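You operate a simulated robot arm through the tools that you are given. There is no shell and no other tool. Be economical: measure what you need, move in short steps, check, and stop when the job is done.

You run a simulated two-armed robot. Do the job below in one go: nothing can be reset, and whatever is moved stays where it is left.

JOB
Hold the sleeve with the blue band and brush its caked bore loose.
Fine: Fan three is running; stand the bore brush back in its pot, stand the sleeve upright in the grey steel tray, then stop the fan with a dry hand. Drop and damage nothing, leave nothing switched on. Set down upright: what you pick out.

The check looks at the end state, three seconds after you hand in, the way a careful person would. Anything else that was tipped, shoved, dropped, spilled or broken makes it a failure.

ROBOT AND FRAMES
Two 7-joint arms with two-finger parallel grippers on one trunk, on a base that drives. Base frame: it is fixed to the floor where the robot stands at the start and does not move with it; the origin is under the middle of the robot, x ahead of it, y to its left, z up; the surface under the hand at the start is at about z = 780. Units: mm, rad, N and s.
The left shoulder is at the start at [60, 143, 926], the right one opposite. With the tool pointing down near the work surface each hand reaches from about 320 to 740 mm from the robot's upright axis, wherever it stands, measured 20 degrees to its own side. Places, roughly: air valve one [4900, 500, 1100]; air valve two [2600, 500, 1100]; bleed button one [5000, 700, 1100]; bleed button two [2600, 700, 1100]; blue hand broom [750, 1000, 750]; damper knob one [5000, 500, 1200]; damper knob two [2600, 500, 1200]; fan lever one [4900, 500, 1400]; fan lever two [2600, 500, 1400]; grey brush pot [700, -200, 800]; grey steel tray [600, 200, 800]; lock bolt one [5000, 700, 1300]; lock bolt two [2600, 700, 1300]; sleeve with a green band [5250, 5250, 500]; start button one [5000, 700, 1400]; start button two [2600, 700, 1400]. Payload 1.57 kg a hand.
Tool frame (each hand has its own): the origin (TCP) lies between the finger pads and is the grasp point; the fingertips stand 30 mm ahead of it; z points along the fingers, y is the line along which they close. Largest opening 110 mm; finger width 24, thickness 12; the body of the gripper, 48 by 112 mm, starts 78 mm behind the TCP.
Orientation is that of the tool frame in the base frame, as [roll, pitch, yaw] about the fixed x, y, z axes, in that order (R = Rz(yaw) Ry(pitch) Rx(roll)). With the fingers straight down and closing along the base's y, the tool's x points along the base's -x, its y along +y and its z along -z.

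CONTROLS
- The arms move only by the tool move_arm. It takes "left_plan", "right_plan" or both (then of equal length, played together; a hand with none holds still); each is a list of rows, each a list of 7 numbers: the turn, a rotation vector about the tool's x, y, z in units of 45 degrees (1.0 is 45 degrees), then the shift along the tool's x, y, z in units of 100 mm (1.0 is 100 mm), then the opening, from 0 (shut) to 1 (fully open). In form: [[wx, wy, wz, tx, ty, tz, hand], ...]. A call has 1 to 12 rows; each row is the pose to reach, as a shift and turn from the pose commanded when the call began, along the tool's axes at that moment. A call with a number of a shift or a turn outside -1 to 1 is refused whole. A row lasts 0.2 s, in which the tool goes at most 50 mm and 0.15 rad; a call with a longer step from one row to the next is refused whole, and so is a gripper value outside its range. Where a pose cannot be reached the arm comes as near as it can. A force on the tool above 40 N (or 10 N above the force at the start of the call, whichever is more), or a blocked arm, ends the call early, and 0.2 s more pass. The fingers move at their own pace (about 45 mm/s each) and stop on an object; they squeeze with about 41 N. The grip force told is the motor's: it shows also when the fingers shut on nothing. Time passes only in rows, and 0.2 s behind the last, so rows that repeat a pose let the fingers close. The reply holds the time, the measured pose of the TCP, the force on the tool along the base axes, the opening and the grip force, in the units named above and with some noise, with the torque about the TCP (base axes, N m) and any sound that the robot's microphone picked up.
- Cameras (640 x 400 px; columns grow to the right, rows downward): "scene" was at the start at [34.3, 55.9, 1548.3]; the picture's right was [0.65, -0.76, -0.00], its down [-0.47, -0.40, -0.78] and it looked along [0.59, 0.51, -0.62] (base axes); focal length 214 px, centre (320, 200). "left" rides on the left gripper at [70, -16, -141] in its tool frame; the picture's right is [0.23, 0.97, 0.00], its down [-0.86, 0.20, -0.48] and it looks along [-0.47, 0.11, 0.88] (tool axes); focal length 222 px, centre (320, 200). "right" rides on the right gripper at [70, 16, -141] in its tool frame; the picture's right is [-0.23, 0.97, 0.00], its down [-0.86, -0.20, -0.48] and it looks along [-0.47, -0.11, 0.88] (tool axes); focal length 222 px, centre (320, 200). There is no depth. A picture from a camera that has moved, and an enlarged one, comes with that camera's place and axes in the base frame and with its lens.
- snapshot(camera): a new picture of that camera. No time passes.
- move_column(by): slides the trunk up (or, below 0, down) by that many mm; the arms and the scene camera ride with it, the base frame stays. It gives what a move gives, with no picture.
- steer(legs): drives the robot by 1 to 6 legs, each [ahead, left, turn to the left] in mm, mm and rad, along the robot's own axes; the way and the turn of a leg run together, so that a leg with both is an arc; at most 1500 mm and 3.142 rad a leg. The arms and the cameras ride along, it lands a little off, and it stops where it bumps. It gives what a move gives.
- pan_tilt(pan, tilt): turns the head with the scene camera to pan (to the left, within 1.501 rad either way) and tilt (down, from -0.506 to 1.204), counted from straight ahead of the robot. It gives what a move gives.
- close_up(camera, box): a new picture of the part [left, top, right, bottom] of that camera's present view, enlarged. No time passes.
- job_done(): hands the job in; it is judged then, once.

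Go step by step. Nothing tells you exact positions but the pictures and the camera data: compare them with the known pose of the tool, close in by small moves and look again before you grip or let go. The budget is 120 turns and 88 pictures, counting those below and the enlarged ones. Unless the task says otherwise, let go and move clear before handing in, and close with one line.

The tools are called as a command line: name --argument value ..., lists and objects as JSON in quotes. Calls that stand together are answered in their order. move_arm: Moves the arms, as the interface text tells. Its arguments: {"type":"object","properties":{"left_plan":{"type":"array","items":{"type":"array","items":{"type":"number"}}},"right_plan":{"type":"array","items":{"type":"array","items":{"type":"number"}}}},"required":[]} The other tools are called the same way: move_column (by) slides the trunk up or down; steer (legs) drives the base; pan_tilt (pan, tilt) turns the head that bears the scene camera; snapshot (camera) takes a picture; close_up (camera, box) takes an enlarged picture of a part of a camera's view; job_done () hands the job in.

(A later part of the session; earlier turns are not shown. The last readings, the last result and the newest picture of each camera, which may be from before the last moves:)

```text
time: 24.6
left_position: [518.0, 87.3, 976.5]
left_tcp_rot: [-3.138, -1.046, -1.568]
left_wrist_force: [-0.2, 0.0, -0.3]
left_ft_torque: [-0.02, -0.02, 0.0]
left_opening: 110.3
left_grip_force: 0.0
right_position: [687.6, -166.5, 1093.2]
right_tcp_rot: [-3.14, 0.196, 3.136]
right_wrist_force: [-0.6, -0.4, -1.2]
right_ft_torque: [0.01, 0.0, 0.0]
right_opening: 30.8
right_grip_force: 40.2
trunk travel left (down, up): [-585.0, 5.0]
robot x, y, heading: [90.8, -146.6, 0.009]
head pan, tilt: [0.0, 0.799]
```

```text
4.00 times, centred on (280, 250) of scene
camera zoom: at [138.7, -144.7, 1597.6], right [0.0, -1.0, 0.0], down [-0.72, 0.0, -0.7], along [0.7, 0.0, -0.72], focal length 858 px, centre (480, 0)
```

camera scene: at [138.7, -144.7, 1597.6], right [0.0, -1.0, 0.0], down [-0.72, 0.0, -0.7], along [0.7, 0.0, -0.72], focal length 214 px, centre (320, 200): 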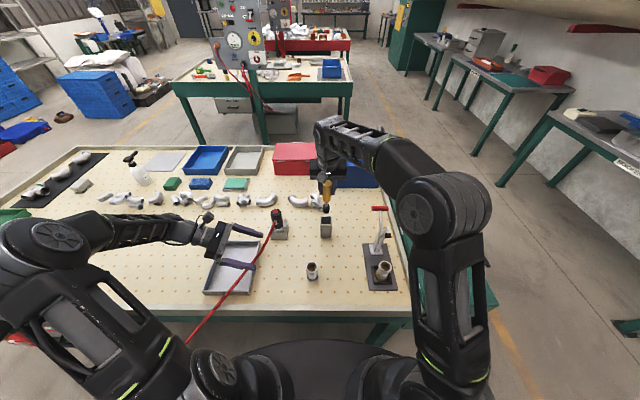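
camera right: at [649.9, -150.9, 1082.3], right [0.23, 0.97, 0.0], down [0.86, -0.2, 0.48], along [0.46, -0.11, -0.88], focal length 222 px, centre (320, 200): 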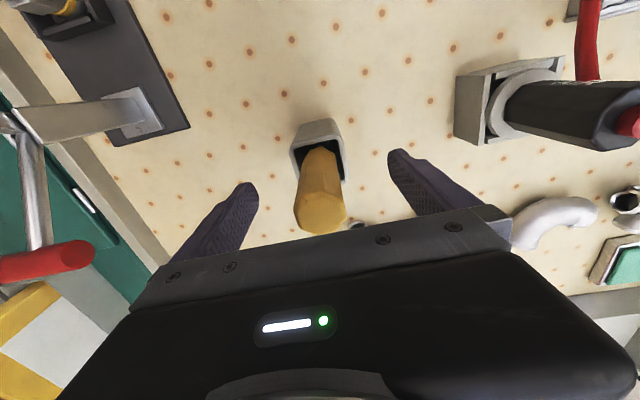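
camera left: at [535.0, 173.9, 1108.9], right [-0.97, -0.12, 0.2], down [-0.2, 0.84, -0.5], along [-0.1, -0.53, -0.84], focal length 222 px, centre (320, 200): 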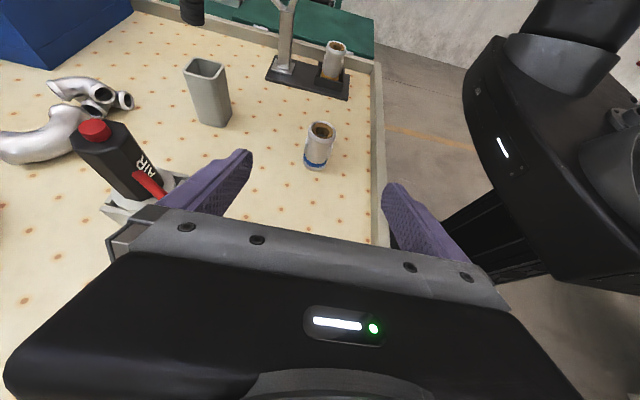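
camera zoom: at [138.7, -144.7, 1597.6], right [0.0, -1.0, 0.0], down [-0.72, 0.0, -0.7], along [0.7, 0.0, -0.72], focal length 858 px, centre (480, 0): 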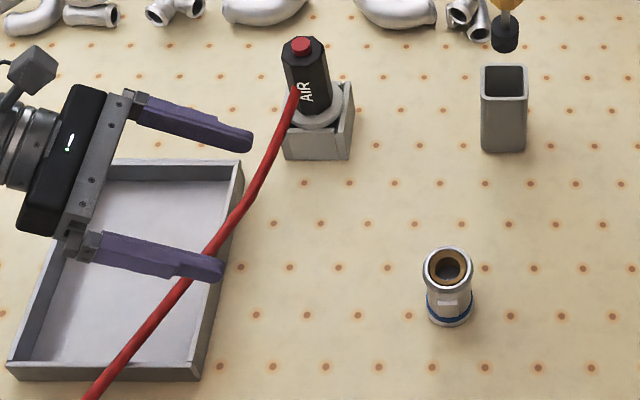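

The sleeve has two flats facing ±x, which suits my closing direction. I'll approach along the left and stop 50 mm short to check.

move_arm --left_plan '[[0, 0, 0, -0.16, 0.02, 0.32, 1], [0, 0, 0, -0.32, 0.04, 0.64, 1], [0, 0, 0, -0.48, 0.05, 0.97, 1]]'

move_arm --left_plan '[[0, 0, 0, 0, 0, 0.33, 1], [0, 0, 0, 0, 0, 0.66, 1], [0, 0, 0, 0, 0, 0.95, 1]]'

snapshot --camera "left"

close_up --camera "scene" --box '[200, 200, 360, 300]'

```text
time: 25.4
left_position: [515.8, 26.2, 886.3]
left_tcp_rot: [3.141, -1.047, -1.565]
left_wrist_force: [0.0, 1.2, -0.3]
left_ft_torque: [0.0, 0.04, 0.01]
left_opening: 110.2
left_grip_force: 0.1
right_position: [688.9, -165.7, 1091.6]
right_tcp_rot: [-3.141, 0.193, 3.137]
right_wrist_force: [-0.3, 0.2, -0.9]
right_ft_torque: [0.03, -0.01, -0.02]
right_opening: 30.5
right_grip_force: 39.6
trunk travel left (down, up): [-585.0, 5.0]
robot x, y, heading: [92.6, -143.3, 0.009]
head pan, tilt: [0.0, 0.799]
```

```text
time: 26.2
left_position: [514.4, -56.5, 838.2]
left_tcp_rot: [-3.141, -1.045, -1.566]
left_wrist_force: [-0.4, -0.4, -0.1]
left_ft_torque: [-0.02, 0.0, -0.03]
left_opening: 110.1
left_grip_force: 0.1
right_position: [688.2, -166.7, 1093.3]
right_tcp_rot: [3.141, 0.194, 3.137]
right_wrist_force: [0.3, -0.3, -1.3]
right_ft_torque: [0.0, 0.0, -0.03]
right_opening: 30.5
right_grip_force: 39.9
trunk travel left (down, up): [-585.0, 5.0]
robot x, y, heading: [89.8, -144.0, 0.005]
head pan, tilt: [0.0, 0.799]
```

```text
54 pictures are left
camera left: at [531.2, 31.0, 969.6], right [-0.97, -0.12, 0.2], down [-0.2, 0.84, -0.5], along [-0.11, -0.53, -0.84], focal length 222 px, centre (320, 200)
```

left: 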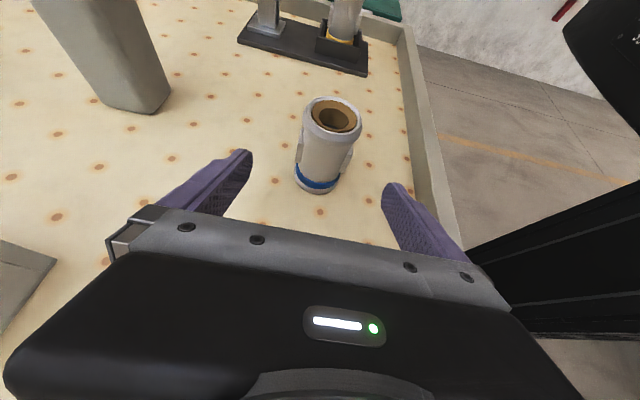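

```text
4.00 times, centred on (280, 250) of scene
camera zoom: at [139.8, -144.8, 1597.6], right [0.01, -1.0, 0.0], down [-0.72, 0.0, -0.7], along [0.7, 0.0, -0.72], focal length 858 px, centre (480, 0)
```

zoom: 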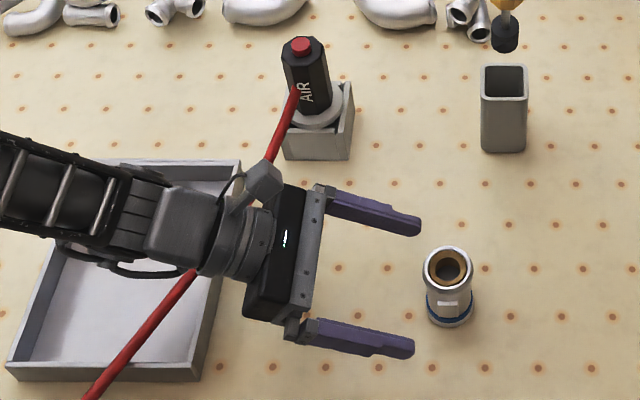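

Sleeve axis is at about (514,-108), lined up with the fingers. I'll advance to straddle it and close.

move_arm --left_plan '[[0, 0, 0, 0.07, 0, 0.26, 1], [0, 0, 0, 0.14, 0, 0.53, 1], [0, 0, 0, 0.14, 0, 0.53, 1]]'

snapshot --camera "left"

close_up --camera "scene" --box '[200, 200, 360, 300]'

```text
time: 27.0
left_position: [519.0, -107.5, 820.7]
left_tcp_rot: [-3.14, -1.046, -1.566]
left_wrist_force: [-0.8, 0.5, 0.2]
left_ft_torque: [0.0, 0.0, 0.03]
left_opening: 110.1
left_grip_force: 0.0
right_position: [687.8, -166.4, 1093.0]
right_tcp_rot: [3.142, 0.194, 3.136]
right_wrist_force: [-0.2, 0.0, -1.2]
right_ft_torque: [-0.02, 0.04, -0.01]
right_opening: 30.6
right_grip_force: 39.7
trunk travel left (down, up): [-585.0, 5.0]
robot x, y, heading: [91.0, -142.9, 0.004]
head pan, tilt: [0.0, 0.799]
```

```text
52 pictures are left
camera left: at [534.6, -21.2, 953.1], right [-0.97, -0.12, 0.2], down [-0.2, 0.84, -0.5], along [-0.11, -0.53, -0.84], focal length 222 px, centre (320, 200)
```

left: 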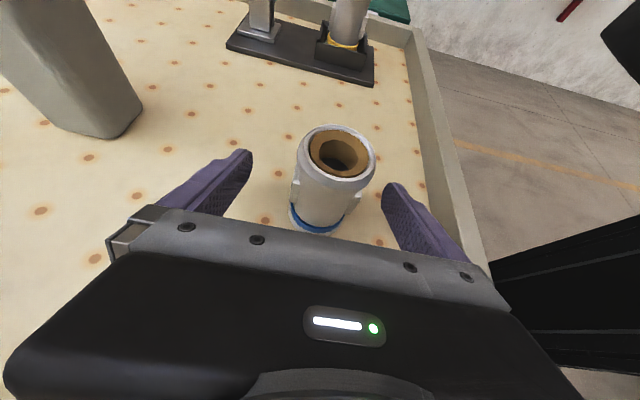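

```text
4.00 times, centred on (280, 250) of scene
camera zoom: at [139.2, -144.5, 1597.6], right [0.01, -1.0, 0.0], down [-0.72, 0.0, -0.7], along [0.7, 0.0, -0.72], focal length 858 px, centre (480, 0)
```

zoom: 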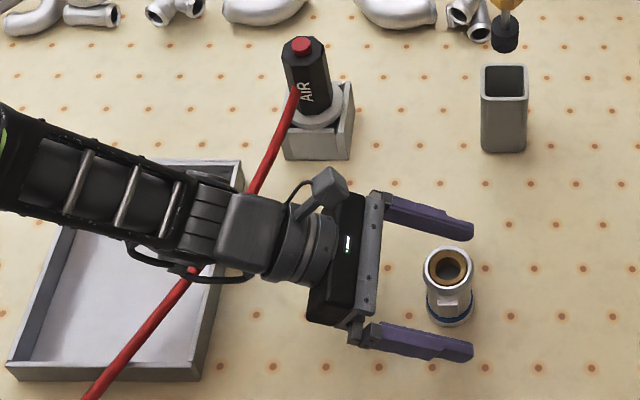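

move_arm --left_plan '[[0, 0, 0, 0, 0.045, 0, 1], [0, 0, 0, 0, 0.045, 0, 1], [0, 0, 0, 0, 0.045, 0, 0.6], [0, 0, 0, 0, 0.045, 0, 0.6], [0, 0, 0, 0, 0.045, 0, 0.55], [0, 0, 0, 0, 0.045, 0, 0.55]]'

snapshot --camera "left"

```text
time: 28.4
left_position: [512.1, -108.6, 821.7]
left_tcp_rot: [-3.14, -1.047, -1.566]
left_wrist_force: [0.3, 0.5, -0.2]
left_ft_torque: [0.01, 0.01, 0.0]
left_opening: 60.2
left_grip_force: 0.0
right_position: [688.3, -166.4, 1093.0]
right_tcp_rot: [-3.141, 0.192, 3.136]
right_wrist_force: [0.0, 0.2, -2.1]
right_ft_torque: [0.01, 0.01, 0.0]
right_opening: 30.5
right_grip_force: 39.9
trunk travel left (down, up): [-585.0, 5.0]
robot x, y, heading: [92.3, -147.6, 0.006]
head pan, tilt: [0.0, 0.799]
```

```text
50 pictures are left
camera left: at [529.4, -20.8, 953.4], right [-0.97, -0.12, 0.2], down [-0.2, 0.84, -0.5], along [-0.11, -0.53, -0.84], focal length 222 px, centre (320, 200)
```

left: 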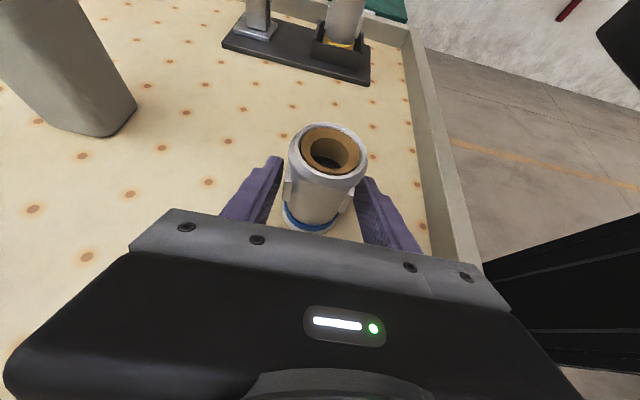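

move_arm --left_plan '[[0, 0, 0, 0, 0, 0, 0.45], [0, 0, 0, 0, 0, 0, 0.3], [0, 0, 0, 0, 0, 0, 0.1], [0, 0, 0, 0, 0, 0, 0]]'

snapshot --camera "left"

```text
time: 29.4
left_position: [512.4, -108.1, 821.0]
left_tcp_rot: [-3.139, -1.047, -1.568]
left_wrist_force: [2.4, 0.4, 1.7]
left_ft_torque: [0.03, -0.05, 0.02]
left_opening: 47.9
left_grip_force: 39.2
right_position: [687.5, -167.3, 1093.1]
right_tcp_rot: [3.141, 0.195, 3.135]
right_wrist_force: [-0.1, -0.3, -1.0]
right_ft_torque: [-0.01, 0.01, 0.0]
right_opening: 30.8
right_grip_force: 39.7
trunk travel left (down, up): [-585.0, 5.0]
robot x, y, heading: [91.1, -142.3, 0.005]
head pan, tilt: [0.0, 0.799]
```

```text
49 pictures are left
camera left: at [529.5, -20.7, 953.4], right [-0.97, -0.12, 0.2], down [-0.2, 0.84, -0.5], along [-0.11, -0.53, -0.84], focal length 222 px, centre (320, 200)
```

left: 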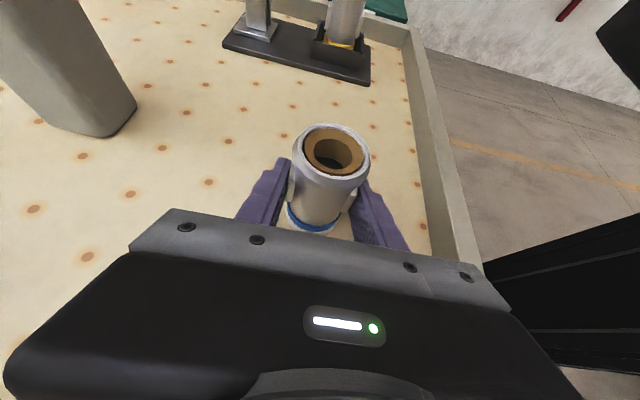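

The sleeve is held on its flats, upright, with its axis at about (512,-108). I'll lift it 40 mm, straighten the brush and bring it over the bore.

move_arm --left_plan '[[0, 0, 0, 0.12, 0, -0.07, 0], [0, 0, 0, 0.23, 0, -0.13, 0], [0, 0, 0, 0.346, 0, -0.2, 0], [0, 0, 0, 0.346, 0, -0.2, 0]]' --right_plan '[[0, 0.06, 0, 0.25, 0.08, -0.05, 0], [0, 0.12, 0, 0.5, 0.16, -0.1, 0], [0, 0.18, 0, 0.75, 0.24, -0.15, 0], [0, 0.25, 0, 0.95, 0.3, -0.19, 0]]'

close_up --camera "scene" --box '[240, 160, 400, 300]'

```text
time: 30.4
left_position: [510.4, -106.0, 862.1]
left_tcp_rot: [-3.14, -1.047, -1.565]
left_wrist_force: [-0.1, -0.5, -3.7]
left_ft_torque: [0.03, 0.01, 0.01]
left_opening: 47.8
left_grip_force: 40.6
right_position: [591.3, -136.5, 1092.0]
right_tcp_rot: [3.141, -0.005, 3.135]
right_wrist_force: [-0.8, -0.4, -0.7]
right_ft_torque: [0.01, 0.03, -0.01]
right_opening: 30.7
right_grip_force: 39.8
trunk travel left (down, up): [-585.0, 5.0]
robot x, y, heading: [87.7, -143.5, 0.009]
head pan, tilt: [0.0, 0.799]
```

```text
2.86 times, centred on (320, 230) of scene
camera zoom: at [139.7, -144.5, 1597.6], right [0.0, -1.0, 0.0], down [-0.72, 0.0, -0.7], along [0.7, 0.0, -0.72], focal length 613 px, centre (320, 114)
```

zoom: 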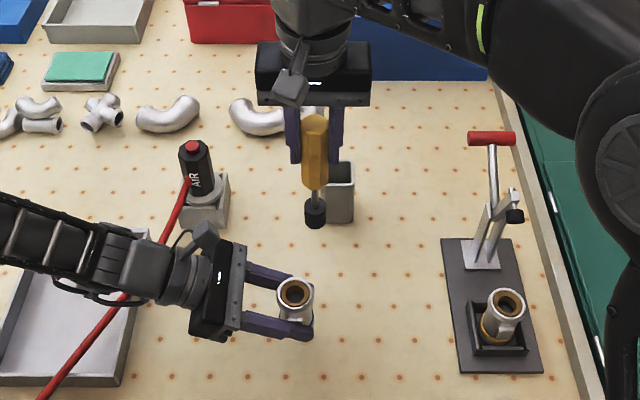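

move_arm --right_plan '[[0, 0, 0, 0.27, 0.1, 0, 0], [0, 0, 0, 0.54, 0.2, 0, 0], [0, 0, 0, 0.8, 0.28, 0, 0], [0, 0, 0, 0.8, 0.28, 0, 0]]'

snapshot --camera "left"

close_up --camera "scene" --box '[270, 200, 370, 280]'

snapshot --camera "right"

```text
time: 31.4
left_position: [512.2, -107.1, 862.2]
left_tcp_rot: [3.141, -1.048, -1.567]
left_wrist_force: [-0.7, -0.6, -3.5]
left_ft_torque: [0.01, 0.0, 0.02]
left_opening: 47.8
left_grip_force: 41.0
right_position: [511.8, -107.8, 1090.6]
right_tcp_rot: [-3.142, -0.001, 3.137]
right_wrist_force: [-1.0, 0.2, -1.9]
right_ft_torque: [-0.01, 0.03, -0.01]
right_opening: 30.5
right_grip_force: 39.8
trunk travel left (down, up): [-585.0, 5.0]
robot x, y, heading: [90.9, -143.3, 0.004]
head pan, tilt: [0.0, 0.799]
```

```text
47 pictures are left
camera left: at [527.6, -19.5, 993.8], right [-0.97, -0.12, 0.2], down [-0.2, 0.84, -0.5], along [-0.11, -0.53, -0.84], focal length 222 px, centre (320, 200)
```

left: 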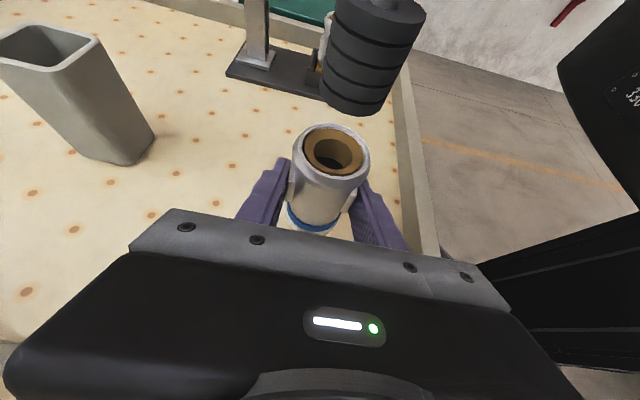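

```text
5.00 times, centred on (320, 240) of scene
camera zoom: at [140.0, -144.6, 1597.6], right [0.0, -1.0, 0.0], down [-0.72, 0.0, -0.7], along [0.7, 0.0, -0.72], focal length 1072 px, centre (320, 0)
```

zoom: 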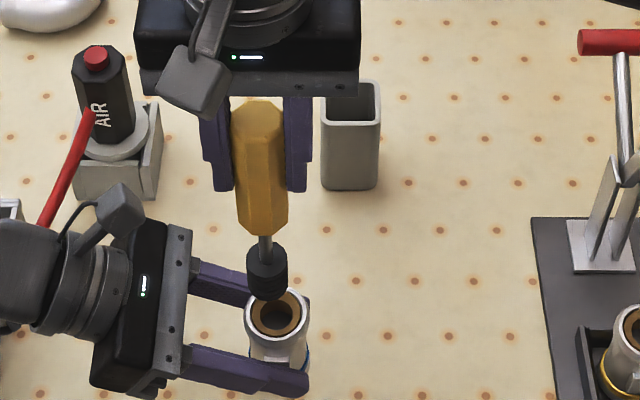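

```text
45 pictures are left
camera right: at [443.1, -90.3, 1232.3], right [0.23, 0.97, 0.0], down [0.86, -0.2, 0.48], along [0.46, -0.11, -0.88], focal length 222 px, centre (320, 200)
```

right: 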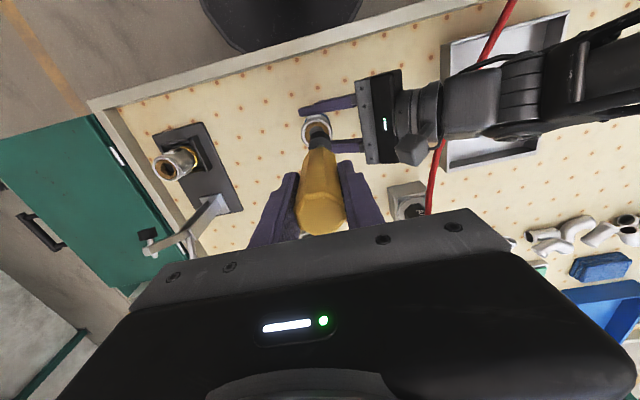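

The brush hangs above the bore. I'll zoom in to measure the remaining offset before inserting.

close_up --camera "scene" --box '[296, 236, 328, 276]'

close_up --camera "right" --box '[280, 90, 360, 150]'

close_up --camera "left" --box '[260, 0, 440, 240]'

```text
10.00 times, centred on (312, 256) of scene
camera zoom: at [140.0, -144.6, 1597.6], right [0.0, -1.0, 0.0], down [-0.72, 0.0, -0.7], along [0.7, 0.0, -0.72], focal length 2145 px, centre (400, -360)
```

zoom: 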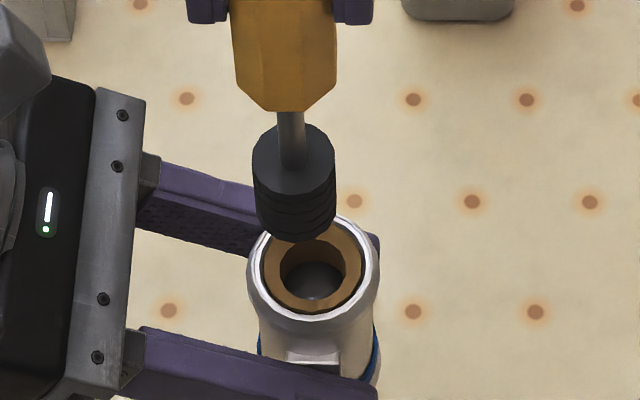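

```text
6.67 times, centred on (320, 120) of right
camera zoom: at [443.1, -90.3, 1232.3], right [0.23, 0.97, 0.0], down [0.86, -0.2, 0.48], along [0.46, -0.11, -0.88], focal length 1481 px, centre (320, 733)
```

zoom: 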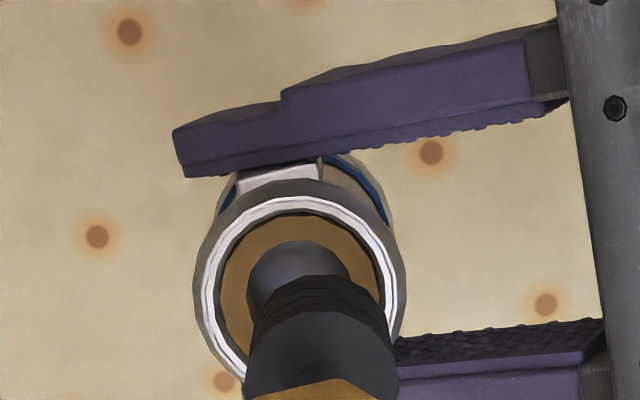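

```text
1.67 times, centred on (350, 120) of left
camera zoom: at [527.6, -19.5, 993.8], right [-0.97, -0.12, 0.2], down [-0.2, 0.84, -0.5], along [-0.11, -0.53, -0.84], focal length 370 px, centre (270, 333)
```

zoom: 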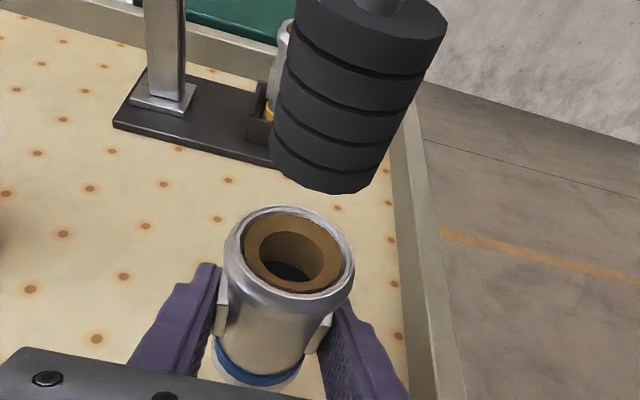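

Brush head is about 27 mm wide and the metal bore about 34 mm, narrowed by cake. Estimates put the sleeve some 3 mm to the right of the brush and slightly nearer. I'll correct for that, come down close above the rim and look again.

move_arm --right_plan '[[0, 0, 0, 0.02, -0.035, 0, 0], [0, 0, 0, 0.02, -0.035, 0.1, 0], [0, 0, 0, 0.02, -0.035, 0.19, 0], [0, 0, 0, 0.02, -0.035, 0.19, 0]]'

close_up --camera "scene" --box '[296, 236, 328, 276]'

close_up --camera "left" --box '[280, 60, 400, 200]'

close_up --camera "right" --box '[280, 90, 360, 150]'

```text
time: 32.4
left_position: [510.7, -106.9, 860.7]
left_tcp_rot: [-3.141, -1.047, -1.566]
left_wrist_force: [-0.3, 0.1, -2.5]
left_ft_torque: [0.01, -0.01, -0.01]
left_opening: 47.7
left_grip_force: 40.5
right_position: [509.2, -110.3, 1073.7]
right_tcp_rot: [-3.141, -0.005, 3.137]
right_wrist_force: [1.1, -0.4, -1.1]
right_ft_torque: [-0.02, 0.0, -0.04]
right_opening: 30.8
right_grip_force: 40.1
trunk travel left (down, up): [-585.0, 5.0]
robot x, y, heading: [88.3, -145.9, 0.01]
head pan, tilt: [0.0, 0.799]
```

```text
10.00 times, centred on (312, 256) of scene
camera zoom: at [139.4, -144.5, 1597.6], right [0.0, -1.0, 0.0], down [-0.72, 0.0, -0.7], along [0.7, 0.0, -0.72], focal length 2145 px, centre (400, -360)
```

zoom: 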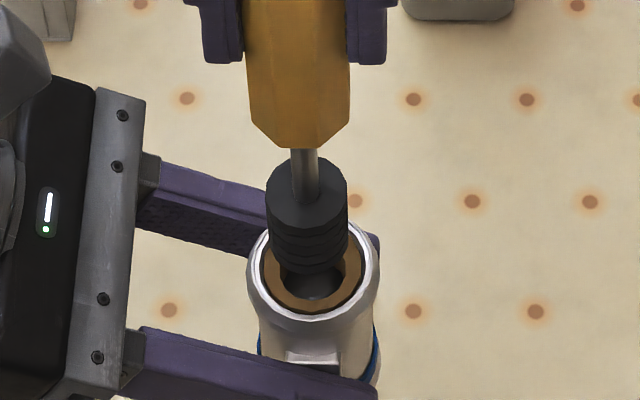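

```text
2.86 times, centred on (340, 130) of left
camera zoom: at [527.2, -19.4, 994.0], right [-0.97, -0.12, 0.2], down [-0.2, 0.84, -0.5], along [-0.11, -0.53, -0.84], focal length 635 px, centre (263, 400)
```

zoom: 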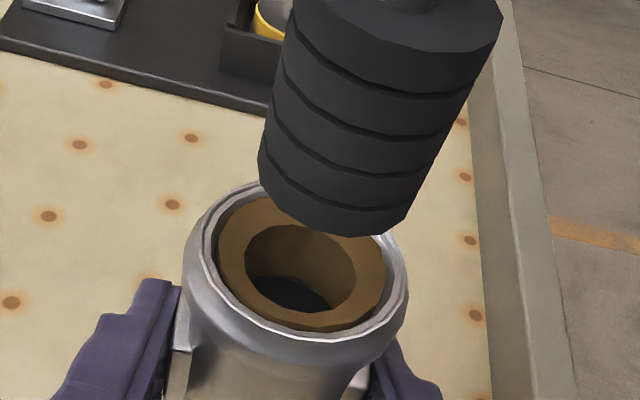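

```text
6.67 times, centred on (320, 120) of right
camera zoom: at [440.1, -94.2, 1215.1], right [0.23, 0.97, 0.0], down [0.86, -0.2, 0.48], along [0.46, -0.11, -0.88], focal length 1481 px, centre (320, 733)
```

zoom: 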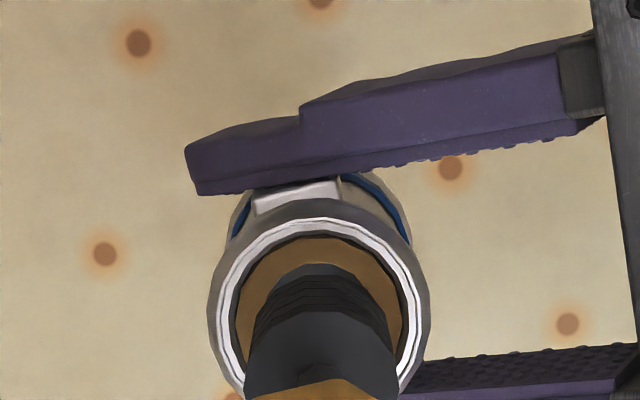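

Aligned to within about 1–2 mm. Nudging 1 mm in -y and entering the bore slowly, watching force.

move_arm --right_plan '[[0, 0, 0, 0, -0.01, 0.04, 0], [0, 0, 0, 0, -0.01, 0.1, 0], [0, 0, 0, 0, -0.01, 0.16, 0], [0, 0, 0, 0, -0.01, 0.22, 0], [0, 0, 0, 0, -0.01, 0.27, 0]]'

close_up --camera "left" --box '[280, 60, 400, 200]'

```text
time: 33.6
left_position: [510.7, -106.9, 861.2]
left_tcp_rot: [-3.141, -1.046, -1.566]
left_wrist_force: [-0.9, -0.5, -5.2]
left_ft_torque: [-0.01, 0.0, 0.01]
left_opening: 47.7
left_grip_force: 40.7
right_position: [510.5, -114.5, 1046.9]
right_tcp_rot: [3.141, -0.003, 3.137]
right_wrist_force: [-0.7, -0.2, -0.2]
right_ft_torque: [0.0, 0.01, 0.0]
right_opening: 30.7
right_grip_force: 40.0
trunk travel left (down, up): [-585.0, 5.0]
robot x, y, heading: [88.7, -144.7, 0.005]
head pan, tilt: [0.0, 0.799]
```

```text
2.86 times, centred on (340, 130) of left
camera zoom: at [527.3, -19.6, 994.0], right [-0.97, -0.12, 0.2], down [-0.2, 0.84, -0.5], along [-0.11, -0.53, -0.84], focal length 635 px, centre (263, 400)
```

zoom: 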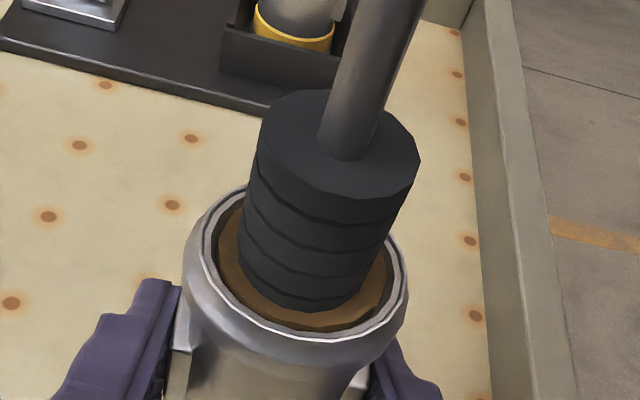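

The brush is entering, centred and with little force. Continuing down through the bore.

move_arm --right_plan '[[0, 0, 0, 0, 0, 0.06, 0], [0, 0, 0, 0, 0, 0.12, 0], [0, 0, 0, 0, 0, 0.18, 0], [0, 0, 0, 0, 0, 0.24, 0], [0, 0, 0, 0, 0, 0.3, 0], [0, 0, 0, 0, 0, 0.36, 0]]'

close_up --camera "left" --box '[280, 60, 400, 200]'

```text
time: 34.7
left_position: [510.5, -103.8, 857.7]
left_tcp_rot: [3.139, -1.037, -1.558]
left_wrist_force: [0.2, 0.3, -4.0]
left_ft_torque: [0.0, 0.03, -0.04]
left_opening: 47.8
left_grip_force: 40.5
right_position: [510.4, -111.3, 1025.1]
right_tcp_rot: [3.139, 0.001, 3.138]
right_wrist_force: [0.2, -0.4, -0.3]
right_ft_torque: [0.04, 0.02, -0.04]
right_opening: 30.9
right_grip_force: 39.9
trunk travel left (down, up): [-585.0, 5.0]
robot x, y, heading: [91.3, -144.3, 0.003]
head pan, tilt: [0.0, 0.799]
stopped in row 5 (left hand): the force on the tool passed its limit at 42 N (the readings are from after the stop); the commanded pose is now the measured one
```

```text
2.86 times, centred on (340, 130) of left
camera zoom: at [527.1, -17.8, 991.0], right [-0.97, -0.13, 0.2], down [-0.21, 0.85, -0.49], along [-0.1, -0.52, -0.85], focal length 635 px, centre (263, 400)
```

zoom: 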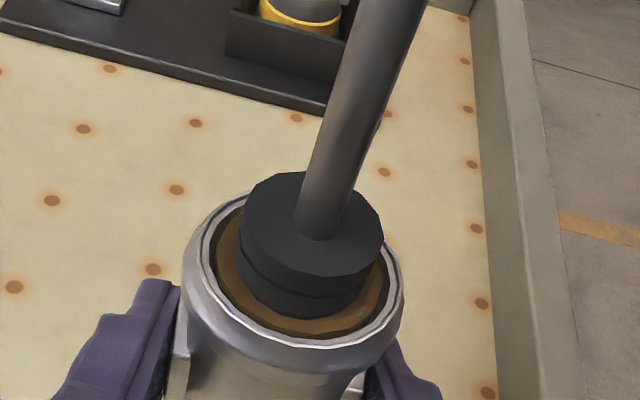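

The push reached the force limit about 30 mm into the bore. The brush sits slightly to the back, so I'll ease +y a little and work it with short strokes.

move_arm --right_plan '[[0, 0, 0, 0, 0.01, -0.08, 0], [0, 0, 0, 0, 0.02, -0.16, 0], [0, 0, 0.15, 0, 0.02, -0.1, 0], [0, 0, 0.3, 0, 0.02, -0.04, 0], [0, 0, 0.15, 0, 0.02, 0.02, 0], [0, 0, 0, 0, 0.02, 0.06, 0], [0, 0, -0.15, 0, 0.02, 0.1, 0], [0, 0, 0, 0, 0.02, 0.14, 0]]'

close_up --camera "left" --box '[280, 60, 400, 200]'

```text
time: 36.2
left_position: [510.7, -100.6, 853.1]
left_tcp_rot: [3.134, -1.025, -1.549]
left_wrist_force: [-0.3, -0.2, -5.0]
left_ft_torque: [0.03, 0.02, 0.0]
left_opening: 47.6
left_grip_force: 40.6
right_position: [511.5, -107.5, 1020.1]
right_tcp_rot: [3.13, 0.009, -3.122]
right_wrist_force: [-0.4, 0.2, -0.3]
right_ft_torque: [0.02, 0.04, -0.02]
right_opening: 30.9
right_grip_force: 39.5
trunk travel left (down, up): [-585.0, 5.0]
robot x, y, heading: [91.3, -146.2, 0.008]
head pan, tilt: [0.0, 0.799]
stopped in row 7 (left hand): the force on the tool passed its limit at 42 N (the readings are from after the stop); the commanded pose is now the measured one
```

```text
2.86 times, centred on (340, 130) of left
camera zoom: at [527.0, -16.0, 988.2], right [-0.97, -0.13, 0.2], down [-0.21, 0.85, -0.48], along [-0.1, -0.51, -0.85], focal length 635 px, centre (263, 400)
```

zoom: 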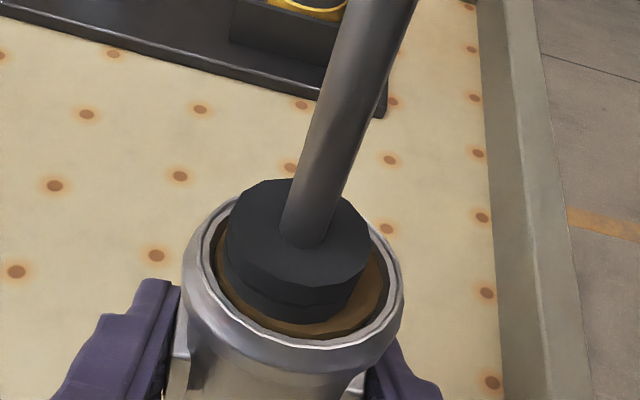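

No further progress relative to the sleeve, so it may be misaligned or resting on something. I'll withdraw the brush and look at the bore.

move_arm --right_plan '[[0, 0, 0, 0, 0, -0.15, 0], [0, 0, 0, 0, 0, -0.35, 0], [0, 0, 0, 0, 0, -0.55, 0], [0, 0, 0, 0, 0, -0.75, 0]]'

close_up --camera "left" --box '[270, 0, 410, 240]'

close_up --camera "scene" --box '[290, 230, 334, 280]'

```text
time: 37.2
left_position: [511.0, -101.6, 855.1]
left_tcp_rot: [3.134, -1.027, -1.551]
left_wrist_force: [1.2, 0.4, -3.1]
left_ft_torque: [0.0, 0.01, -0.02]
left_opening: 48.1
left_grip_force: 41.0
right_position: [510.6, -109.9, 1095.0]
right_tcp_rot: [3.13, 0.01, -3.12]
right_wrist_force: [0.5, -0.4, -0.2]
right_ft_torque: [0.04, -0.02, 0.01]
right_opening: 30.5
right_grip_force: 40.0
trunk travel left (down, up): [-585.0, 5.0]
robot x, y, heading: [90.0, -145.1, 0.009]
head pan, tilt: [0.0, 0.799]
```

```text
1.67 times, centred on (340, 120) of left
camera zoom: at [526.8, -16.3, 988.5], right [-0.97, -0.13, 0.2], down [-0.21, 0.85, -0.48], along [-0.1, -0.51, -0.85], focal length 370 px, centre (287, 333)
```

zoom: 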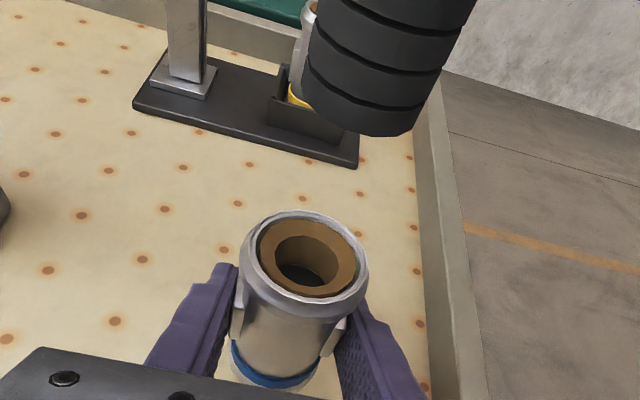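

```text
8.00 times, centred on (312, 255) of scene
camera zoom: at [139.2, -144.6, 1597.6], right [0.0, -1.0, 0.0], down [-0.72, 0.0, -0.7], along [0.7, 0.0, -0.72], focal length 1716 px, centre (384, -240)
```

zoom: 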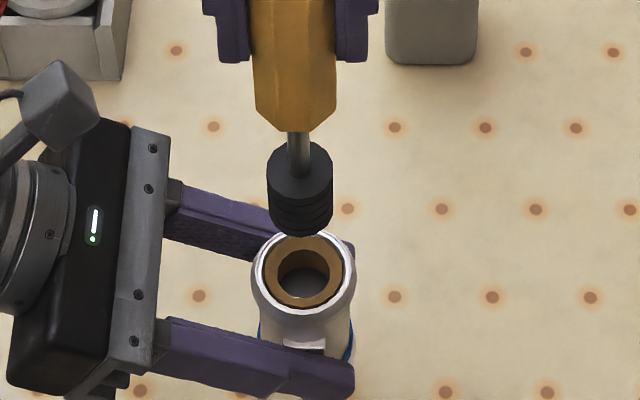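

The bore looks unchanged. I'll move the brush aside so that the right camera looks straight down into the sleeve.

move_arm --right_plan '[[0, 0, 0, -0.35, -0.06, -0.1, 0], [0, 0, 0, -0.7, -0.13, -0.1, 0], [0, 0, 0, -0.7, -0.13, -0.1, 0]]'

close_up --camera "right" --box '[280, 40, 370, 120]'

```text
time: 38.0
left_position: [509.2, -102.0, 855.4]
left_tcp_rot: [3.133, -1.028, -1.55]
left_wrist_force: [-0.3, 0.0, -3.9]
left_ft_torque: [0.04, 0.02, 0.03]
left_opening: 47.7
left_grip_force: 40.9
right_position: [584.8, -120.6, 1104.2]
right_tcp_rot: [3.13, 0.01, -3.122]
right_wrist_force: [-0.3, 1.3, -0.5]
right_ft_torque: [0.02, 0.0, -0.01]
right_opening: 30.7
right_grip_force: 39.6
trunk travel left (down, up): [-585.0, 5.0]
robot x, y, heading: [89.9, -148.0, 0.005]
head pan, tilt: [0.0, 0.799]
```

```text
5.00 times, centred on (325, 80) of right
camera zoom: at [513.2, -106.5, 1244.7], right [0.21, 0.98, 0.01], down [0.85, -0.19, 0.49], along [0.48, -0.09, -0.87], focal length 1111 px, centre (295, 800)
```

zoom: 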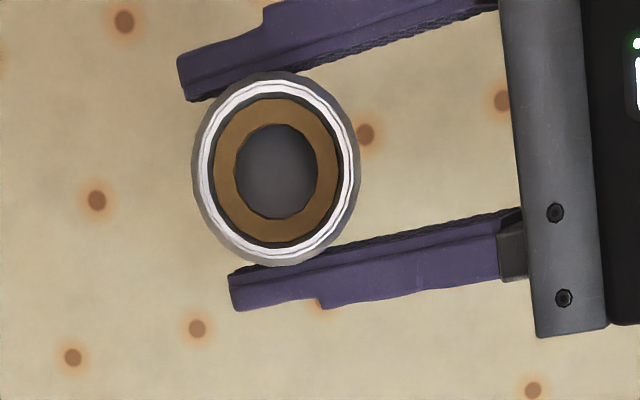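

The bore is blind with a cake ring about 23 mm inside, so the stop was the brush bottoming out. Sleeve axis is at about (511,-106). I'll return the brush straightened and aligned, just above the rim.

move_arm --left_plan '[[0, 0.012, 0, 0, 0, 0, 0], [0, 0.025, 0, 0, 0, 0, 0], [0, 0.025, 0, 0, 0, 0, 0], [0, 0.025, 0, 0, 0, 0, 0]]' --right_plan '[[0.015, 0.013, 0.027, 0.37, 0.08, 0, 0], [0.015, 0.013, 0.027, 0.74, 0.16, 0, 0], [0.015, 0.013, 0.027, 0.74, 0.16, 0.25, 0], [0.015, 0.013, 0.027, 0.74, 0.16, 0.4, 0]]'

close_up --camera "left" --box '[280, 60, 400, 200]'

```text
time: 39.0
left_position: [511.6, -101.6, 854.7]
left_tcp_rot: [3.133, -1.047, -1.549]
left_wrist_force: [0.6, -0.5, -4.3]
left_ft_torque: [-0.02, 0.0, 0.02]
left_opening: 47.9
left_grip_force: 41.1
right_position: [510.6, -104.9, 1066.1]
right_tcp_rot: [-3.141, 0.0, 3.14]
right_wrist_force: [0.0, 0.4, -1.5]
right_ft_torque: [-0.01, 0.0, 0.0]
right_opening: 30.7
right_grip_force: 40.5
trunk travel left (down, up): [-585.0, 5.0]
robot x, y, heading: [88.1, -145.6, 0.006]
head pan, tilt: [0.0, 0.799]
```

```text
2.86 times, centred on (340, 130) of left
camera zoom: at [527.3, -14.0, 987.0], right [-0.97, -0.13, 0.2], down [-0.21, 0.84, -0.5], along [-0.1, -0.53, -0.84], focal length 635 px, centre (263, 400)
```

zoom: 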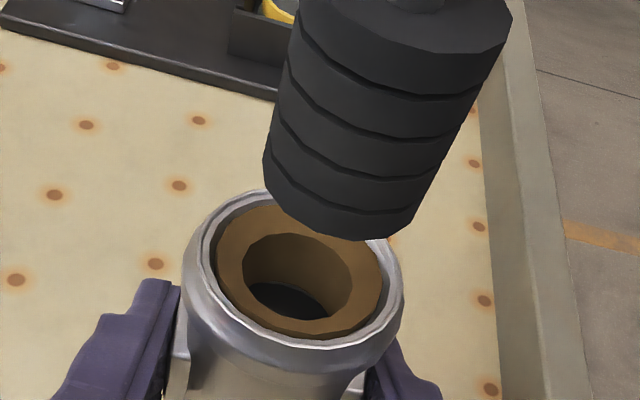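

Aligned. Now working the brush in and out with short strokes, stopping just short of the floor.

move_arm --right_plan '[[0, 0, 0, 0, 0, 0.12, 0], [0, 0, 0, 0, 0, 0.24, 0], [0, 0, 0, 0, 0, 0.33, 0], [0, 0, 0, 0, 0, 0.4, 0], [0, 0, 0, 0, 0, 0.3, 0], [0, 0, 0, 0, 0, 0.22, 0], [0, 0, 0, 0, 0, 0.32, 0], [0, 0, 0, 0, 0, 0.4, 0], [0, 0, 0, 0, 0, 0.3, 0], [0, 0, 0, 0, 0, 0.22, 0], [0, 0, 0, 0, 0, 0.32, 0], [0, 0, 0, 0, 0, 0.4, 0]]'

close_up --camera "left" --box '[280, 60, 400, 200]'

```text
time: 41.6
left_position: [511.6, -101.5, 855.4]
left_tcp_rot: [3.133, -1.047, -1.548]
left_wrist_force: [0.1, -0.6, -4.9]
left_ft_torque: [0.03, 0.0, -0.02]
left_opening: 47.7
left_grip_force: 40.8
right_position: [510.0, -106.6, 1024.2]
right_tcp_rot: [3.141, 0.0, 3.139]
right_wrist_force: [-0.2, 1.2, 0.6]
right_ft_torque: [-0.02, 0.01, 0.01]
right_opening: 30.7
right_grip_force: 40.0
trunk travel left (down, up): [-585.0, 5.0]
robot x, y, heading: [88.6, -144.3, 0.002]
head pan, tilt: [0.0, 0.799]
```

```text
2.86 times, centred on (340, 130) of left
camera zoom: at [527.5, -14.0, 987.0], right [-0.97, -0.13, 0.2], down [-0.21, 0.84, -0.5], along [-0.1, -0.53, -0.84], focal length 635 px, centre (263, 400)
```

zoom: 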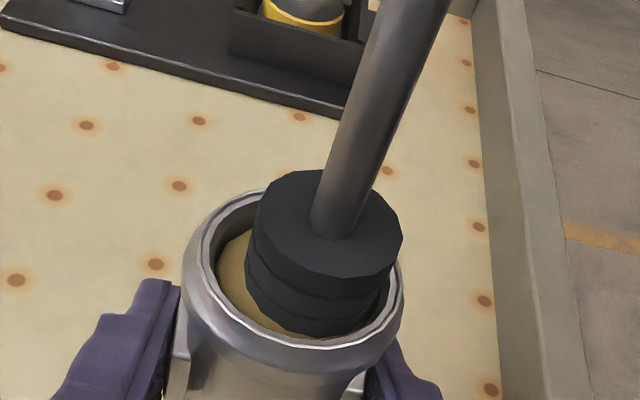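

The cake has changed: it's lighter and lower. A few more strokes for good measure, then out to inspect.

move_arm --right_plan '[[0, 0, 0, 0, 0, -0.1, 0], [0, 0, 0, 0, 0, -0.18, 0], [0, 0, 0, 0, 0, -0.08, 0], [0, 0, 0, 0, 0, 0.01, 0], [0, 0, 0, 0, 0, -0.1, 0], [0, 0, 0, 0, 0, -0.18, 0], [0, 0, 0, 0, 0, -0.08, 0], [0, 0, 0, 0, 0, 0.01, 0], [0, 0, 0, 0, 0, -0.15, 0], [0, 0, 0, 0, 0, -0.35, 0], [0, 0, 0, 0, 0, -0.55, 0], [0, 0, 0, 0, 0, -0.75, 0]]'

close_up --camera "left" --box '[260, 0, 400, 240]'

```text
time: 44.2
left_position: [511.1, -101.9, 856.1]
left_tcp_rot: [3.135, -1.047, -1.549]
left_wrist_force: [0.7, -0.5, -3.3]
left_ft_torque: [0.01, 0.0, 0.04]
left_opening: 47.9
left_grip_force: 41.0
right_position: [508.6, -105.7, 1101.5]
right_tcp_rot: [-3.141, 0.0, -3.142]
right_wrist_force: [0.2, -0.6, -1.7]
right_ft_torque: [-0.01, -0.02, -0.01]
right_opening: 30.9
right_grip_force: 40.5
trunk travel left (down, up): [-585.0, 5.0]
robot x, y, heading: [88.2, -144.6, 0.005]
head pan, tilt: [0.0, 0.799]
```

```text
1.67 times, centred on (330, 120) of left
camera zoom: at [527.4, -14.0, 987.0], right [-0.97, -0.13, 0.2], down [-0.21, 0.84, -0.5], along [-0.1, -0.53, -0.84], focal length 370 px, centre (303, 333)
```

zoom: 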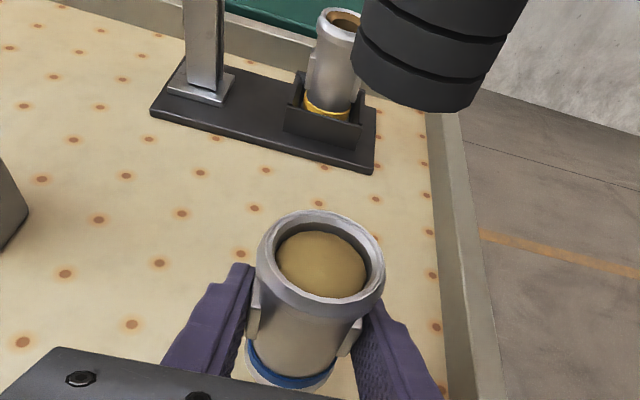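

The cake is loosened: the bore now holds loose powder, so the sleeve must stay upright. I'll carry the brush back over the pot by the reverse of the way out.

move_arm --right_plan '[[0, 0, 0, -0.22, -0.07, 0, 0], [0, 0, 0, -0.45, -0.15, 0, 0], [0, 0, 0, -0.67, -0.22, 0, 0], [0, 0, 0, -0.9, -0.3, 0, 0]]'

move_arm --right_plan '[[0, -0.06, 0, -0.22, -0.07, 0, 0], [0, -0.12, 0, -0.45, -0.15, 0, 0], [0, -0.18, 0, -0.67, -0.22, 0, 0], [0, -0.25, 0, -0.9, -0.3, 0.03, 0], [0, -0.25, 0, -0.9, -0.3, 0.03, 0]]'

close_up --camera "scene" --box '[240, 160, 400, 260]'

```text
time: 45.2
left_position: [511.8, -101.5, 855.5]
left_tcp_rot: [3.131, -1.047, -1.547]
left_wrist_force: [0.3, -0.4, -4.6]
left_ft_torque: [0.0, 0.02, 0.02]
left_opening: 47.8
left_grip_force: 40.7
right_position: [599.2, -135.9, 1100.3]
right_tcp_rot: [3.141, -0.002, 3.138]
right_wrist_force: [-0.5, 0.1, -0.3]
right_ft_torque: [0.0, 0.02, 0.02]
right_opening: 30.7
right_grip_force: 39.7
trunk travel left (down, up): [-585.0, 5.0]
robot x, y, heading: [89.1, -141.8, 0.006]
head pan, tilt: [0.0, 0.799]
```

```text
time: 46.4
left_position: [511.1, -101.7, 853.8]
left_tcp_rot: [3.135, -1.047, -1.55]
left_wrist_force: [0.0, -0.5, -3.3]
left_ft_torque: [0.08, 0.01, 0.0]
left_opening: 47.8
left_grip_force: 41.4
right_position: [687.9, -165.5, 1098.6]
right_tcp_rot: [3.141, 0.198, 3.14]
right_wrist_force: [-0.4, -0.2, -1.6]
right_ft_torque: [0.0, 0.03, 0.01]
right_opening: 30.7
right_grip_force: 39.3
trunk travel left (down, up): [-585.0, 5.0]
robot x, y, heading: [88.3, -144.6, 0.004]
head pan, tilt: [0.0, 0.799]
```

```text
4.00 times, centred on (320, 210) of scene
camera zoom: at [139.4, -144.4, 1597.6], right [0.0, -1.0, 0.0], down [-0.72, 0.0, -0.7], along [0.7, 0.0, -0.72], focal length 858 px, centre (320, 160)
```

zoom: 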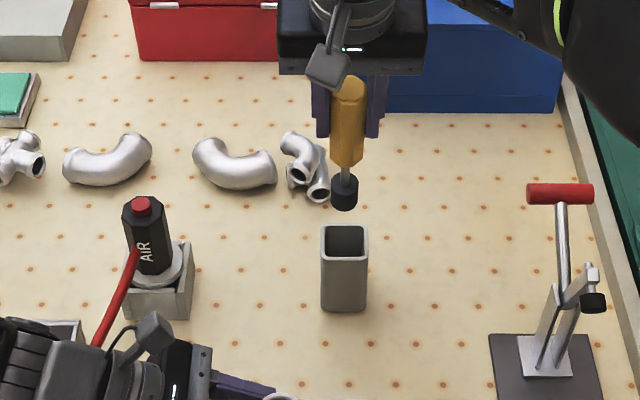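

Lined up as before. Lowering into the pot mouth.

move_arm --right_plan '[[0, 0, 0, 0.03, 0, 0.15, 0], [0, 0, 0, 0.06, 0, 0.3, 0], [0, 0, 0, 0.09, 0, 0.45, 0], [0, 0, 0, 0.09, 0, 0.45, 0]]'

close_up --camera "scene" --box '[280, 190, 360, 240]'

```text
time: 47.4
left_position: [511.1, -101.8, 854.8]
left_tcp_rot: [3.136, -1.047, -1.55]
left_wrist_force: [0.2, -0.6, -3.8]
left_ft_torque: [0.02, 0.03, 0.03]
left_opening: 47.8
left_grip_force: 41.3
right_position: [688.0, -164.7, 1052.0]
right_tcp_rot: [-3.142, 0.197, 3.141]
right_wrist_force: [0.3, 0.2, -1.2]
right_ft_torque: [0.01, 0.03, 0.01]
right_opening: 30.7
right_grip_force: 39.9
trunk travel left (down, up): [-585.0, 5.0]
robot x, y, heading: [85.5, -144.7, 0.008]
head pan, tilt: [0.0, 0.799]
```

```text
8.00 times, centred on (320, 215) of scene
camera zoom: at [139.5, -144.6, 1597.6], right [0.0, -1.0, 0.0], down [-0.72, 0.0, -0.7], along [0.7, 0.0, -0.72], focal length 1716 px, centre (320, 80)
```

zoom: 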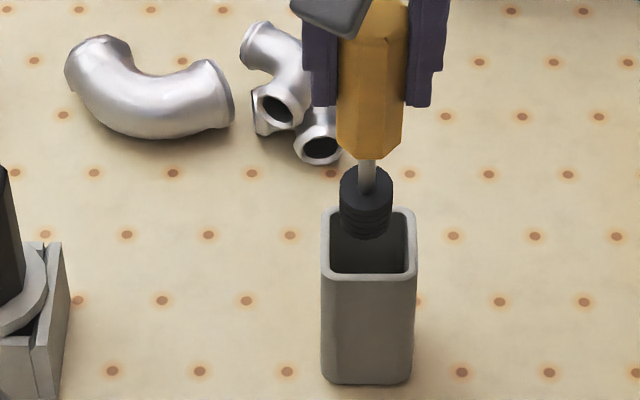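

move_arm --right_plan '[[0, 0.06, 0, -0.07, -0.01, 0.03, 0], [0, 0.12, 0, -0.15, -0.02, 0.07, 0], [0, 0.18, 0, -0.22, -0.02, 0.11, 0], [0, 0.25, 0, -0.29, -0.02, 0.16, 0], [0, 0.25, 0, -0.29, -0.02, 0.16, 0]]'

close_up --camera "scene" --box '[280, 190, 360, 240]'

```text
time: 48.6
left_position: [511.8, -101.8, 854.7]
left_tcp_rot: [3.133, -1.046, -1.549]
left_wrist_force: [-0.6, -0.3, -4.1]
left_ft_torque: [0.02, -0.01, 0.01]
left_opening: 47.7
left_grip_force: 40.7
right_position: [718.9, -166.2, 1040.1]
right_tcp_rot: [-3.141, -0.001, 3.139]
right_wrist_force: [0.1, 0.0, -1.5]
right_ft_torque: [0.02, -0.03, -0.01]
right_opening: 30.8
right_grip_force: 40.1
trunk travel left (down, up): [-585.0, 5.0]
robot x, y, heading: [91.0, -142.0, 0.007]
head pan, tilt: [0.0, 0.799]
```

```text
8.00 times, centred on (320, 215) of scene
camera zoom: at [139.2, -144.6, 1597.6], right [0.0, -1.0, 0.0], down [-0.72, 0.0, -0.7], along [0.7, 0.0, -0.72], focal length 1716 px, centre (320, 80)
```

zoom: 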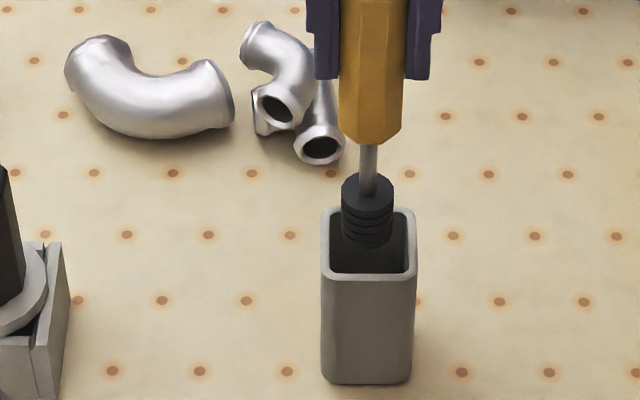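

Vertical and inside the mouth. Lowering to the original grasp height (z ≈ 941), with caution.

move_arm --right_plan '[[0, 0, 0, 0, -0.01, 0.15, 0], [0, 0, 0, 0, -0.01, 0.3, 0], [0, 0, 0, 0, -0.01, 0.45, 0], [0, 0, 0, 0, -0.01, 0.6, 0], [0, 0, 0, 0, -0.01, 0.75, 0], [0, 0, 0, 0, -0.01, 0.87, 0], [0, 0, 0, 0, -0.01, 0.93, 0], [0, 0, 0, 0, -0.01, 0.97, 0]]'

close_up --camera "scene" --box '[280, 180, 376, 240]'

```text
time: 50.4
left_position: [511.6, -100.6, 856.3]
left_tcp_rot: [3.135, -1.047, -1.548]
left_wrist_force: [0.0, 0.1, -4.8]
left_ft_torque: [0.05, -0.01, -0.01]
left_opening: 47.8
left_grip_force: 40.6
right_position: [721.4, -167.9, 943.5]
right_tcp_rot: [-3.139, 0.0, 3.141]
right_wrist_force: [-0.4, -0.4, -0.6]
right_ft_torque: [0.02, -0.03, -0.01]
right_opening: 30.8
right_grip_force: 39.9
trunk travel left (down, up): [-585.0, 5.0]
robot x, y, heading: [90.0, -141.8, 0.003]
head pan, tilt: [0.0, 0.799]
```

```text
6.67 times, centred on (328, 210) of scene
camera zoom: at [139.7, -144.5, 1597.6], right [0.0, -1.0, 0.0], down [-0.72, 0.0, -0.7], along [0.7, 0.0, -0.72], focal length 1430 px, centre (267, 133)
```

zoom: 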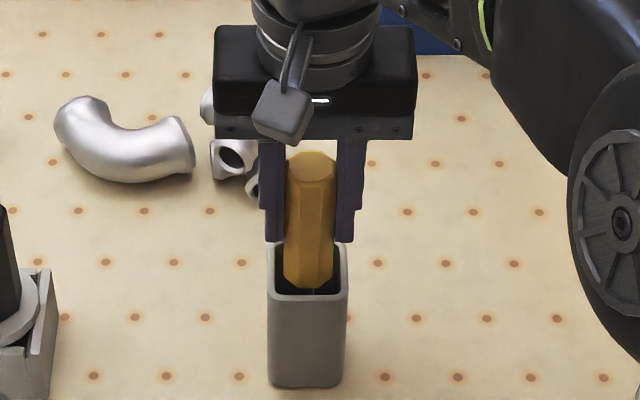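

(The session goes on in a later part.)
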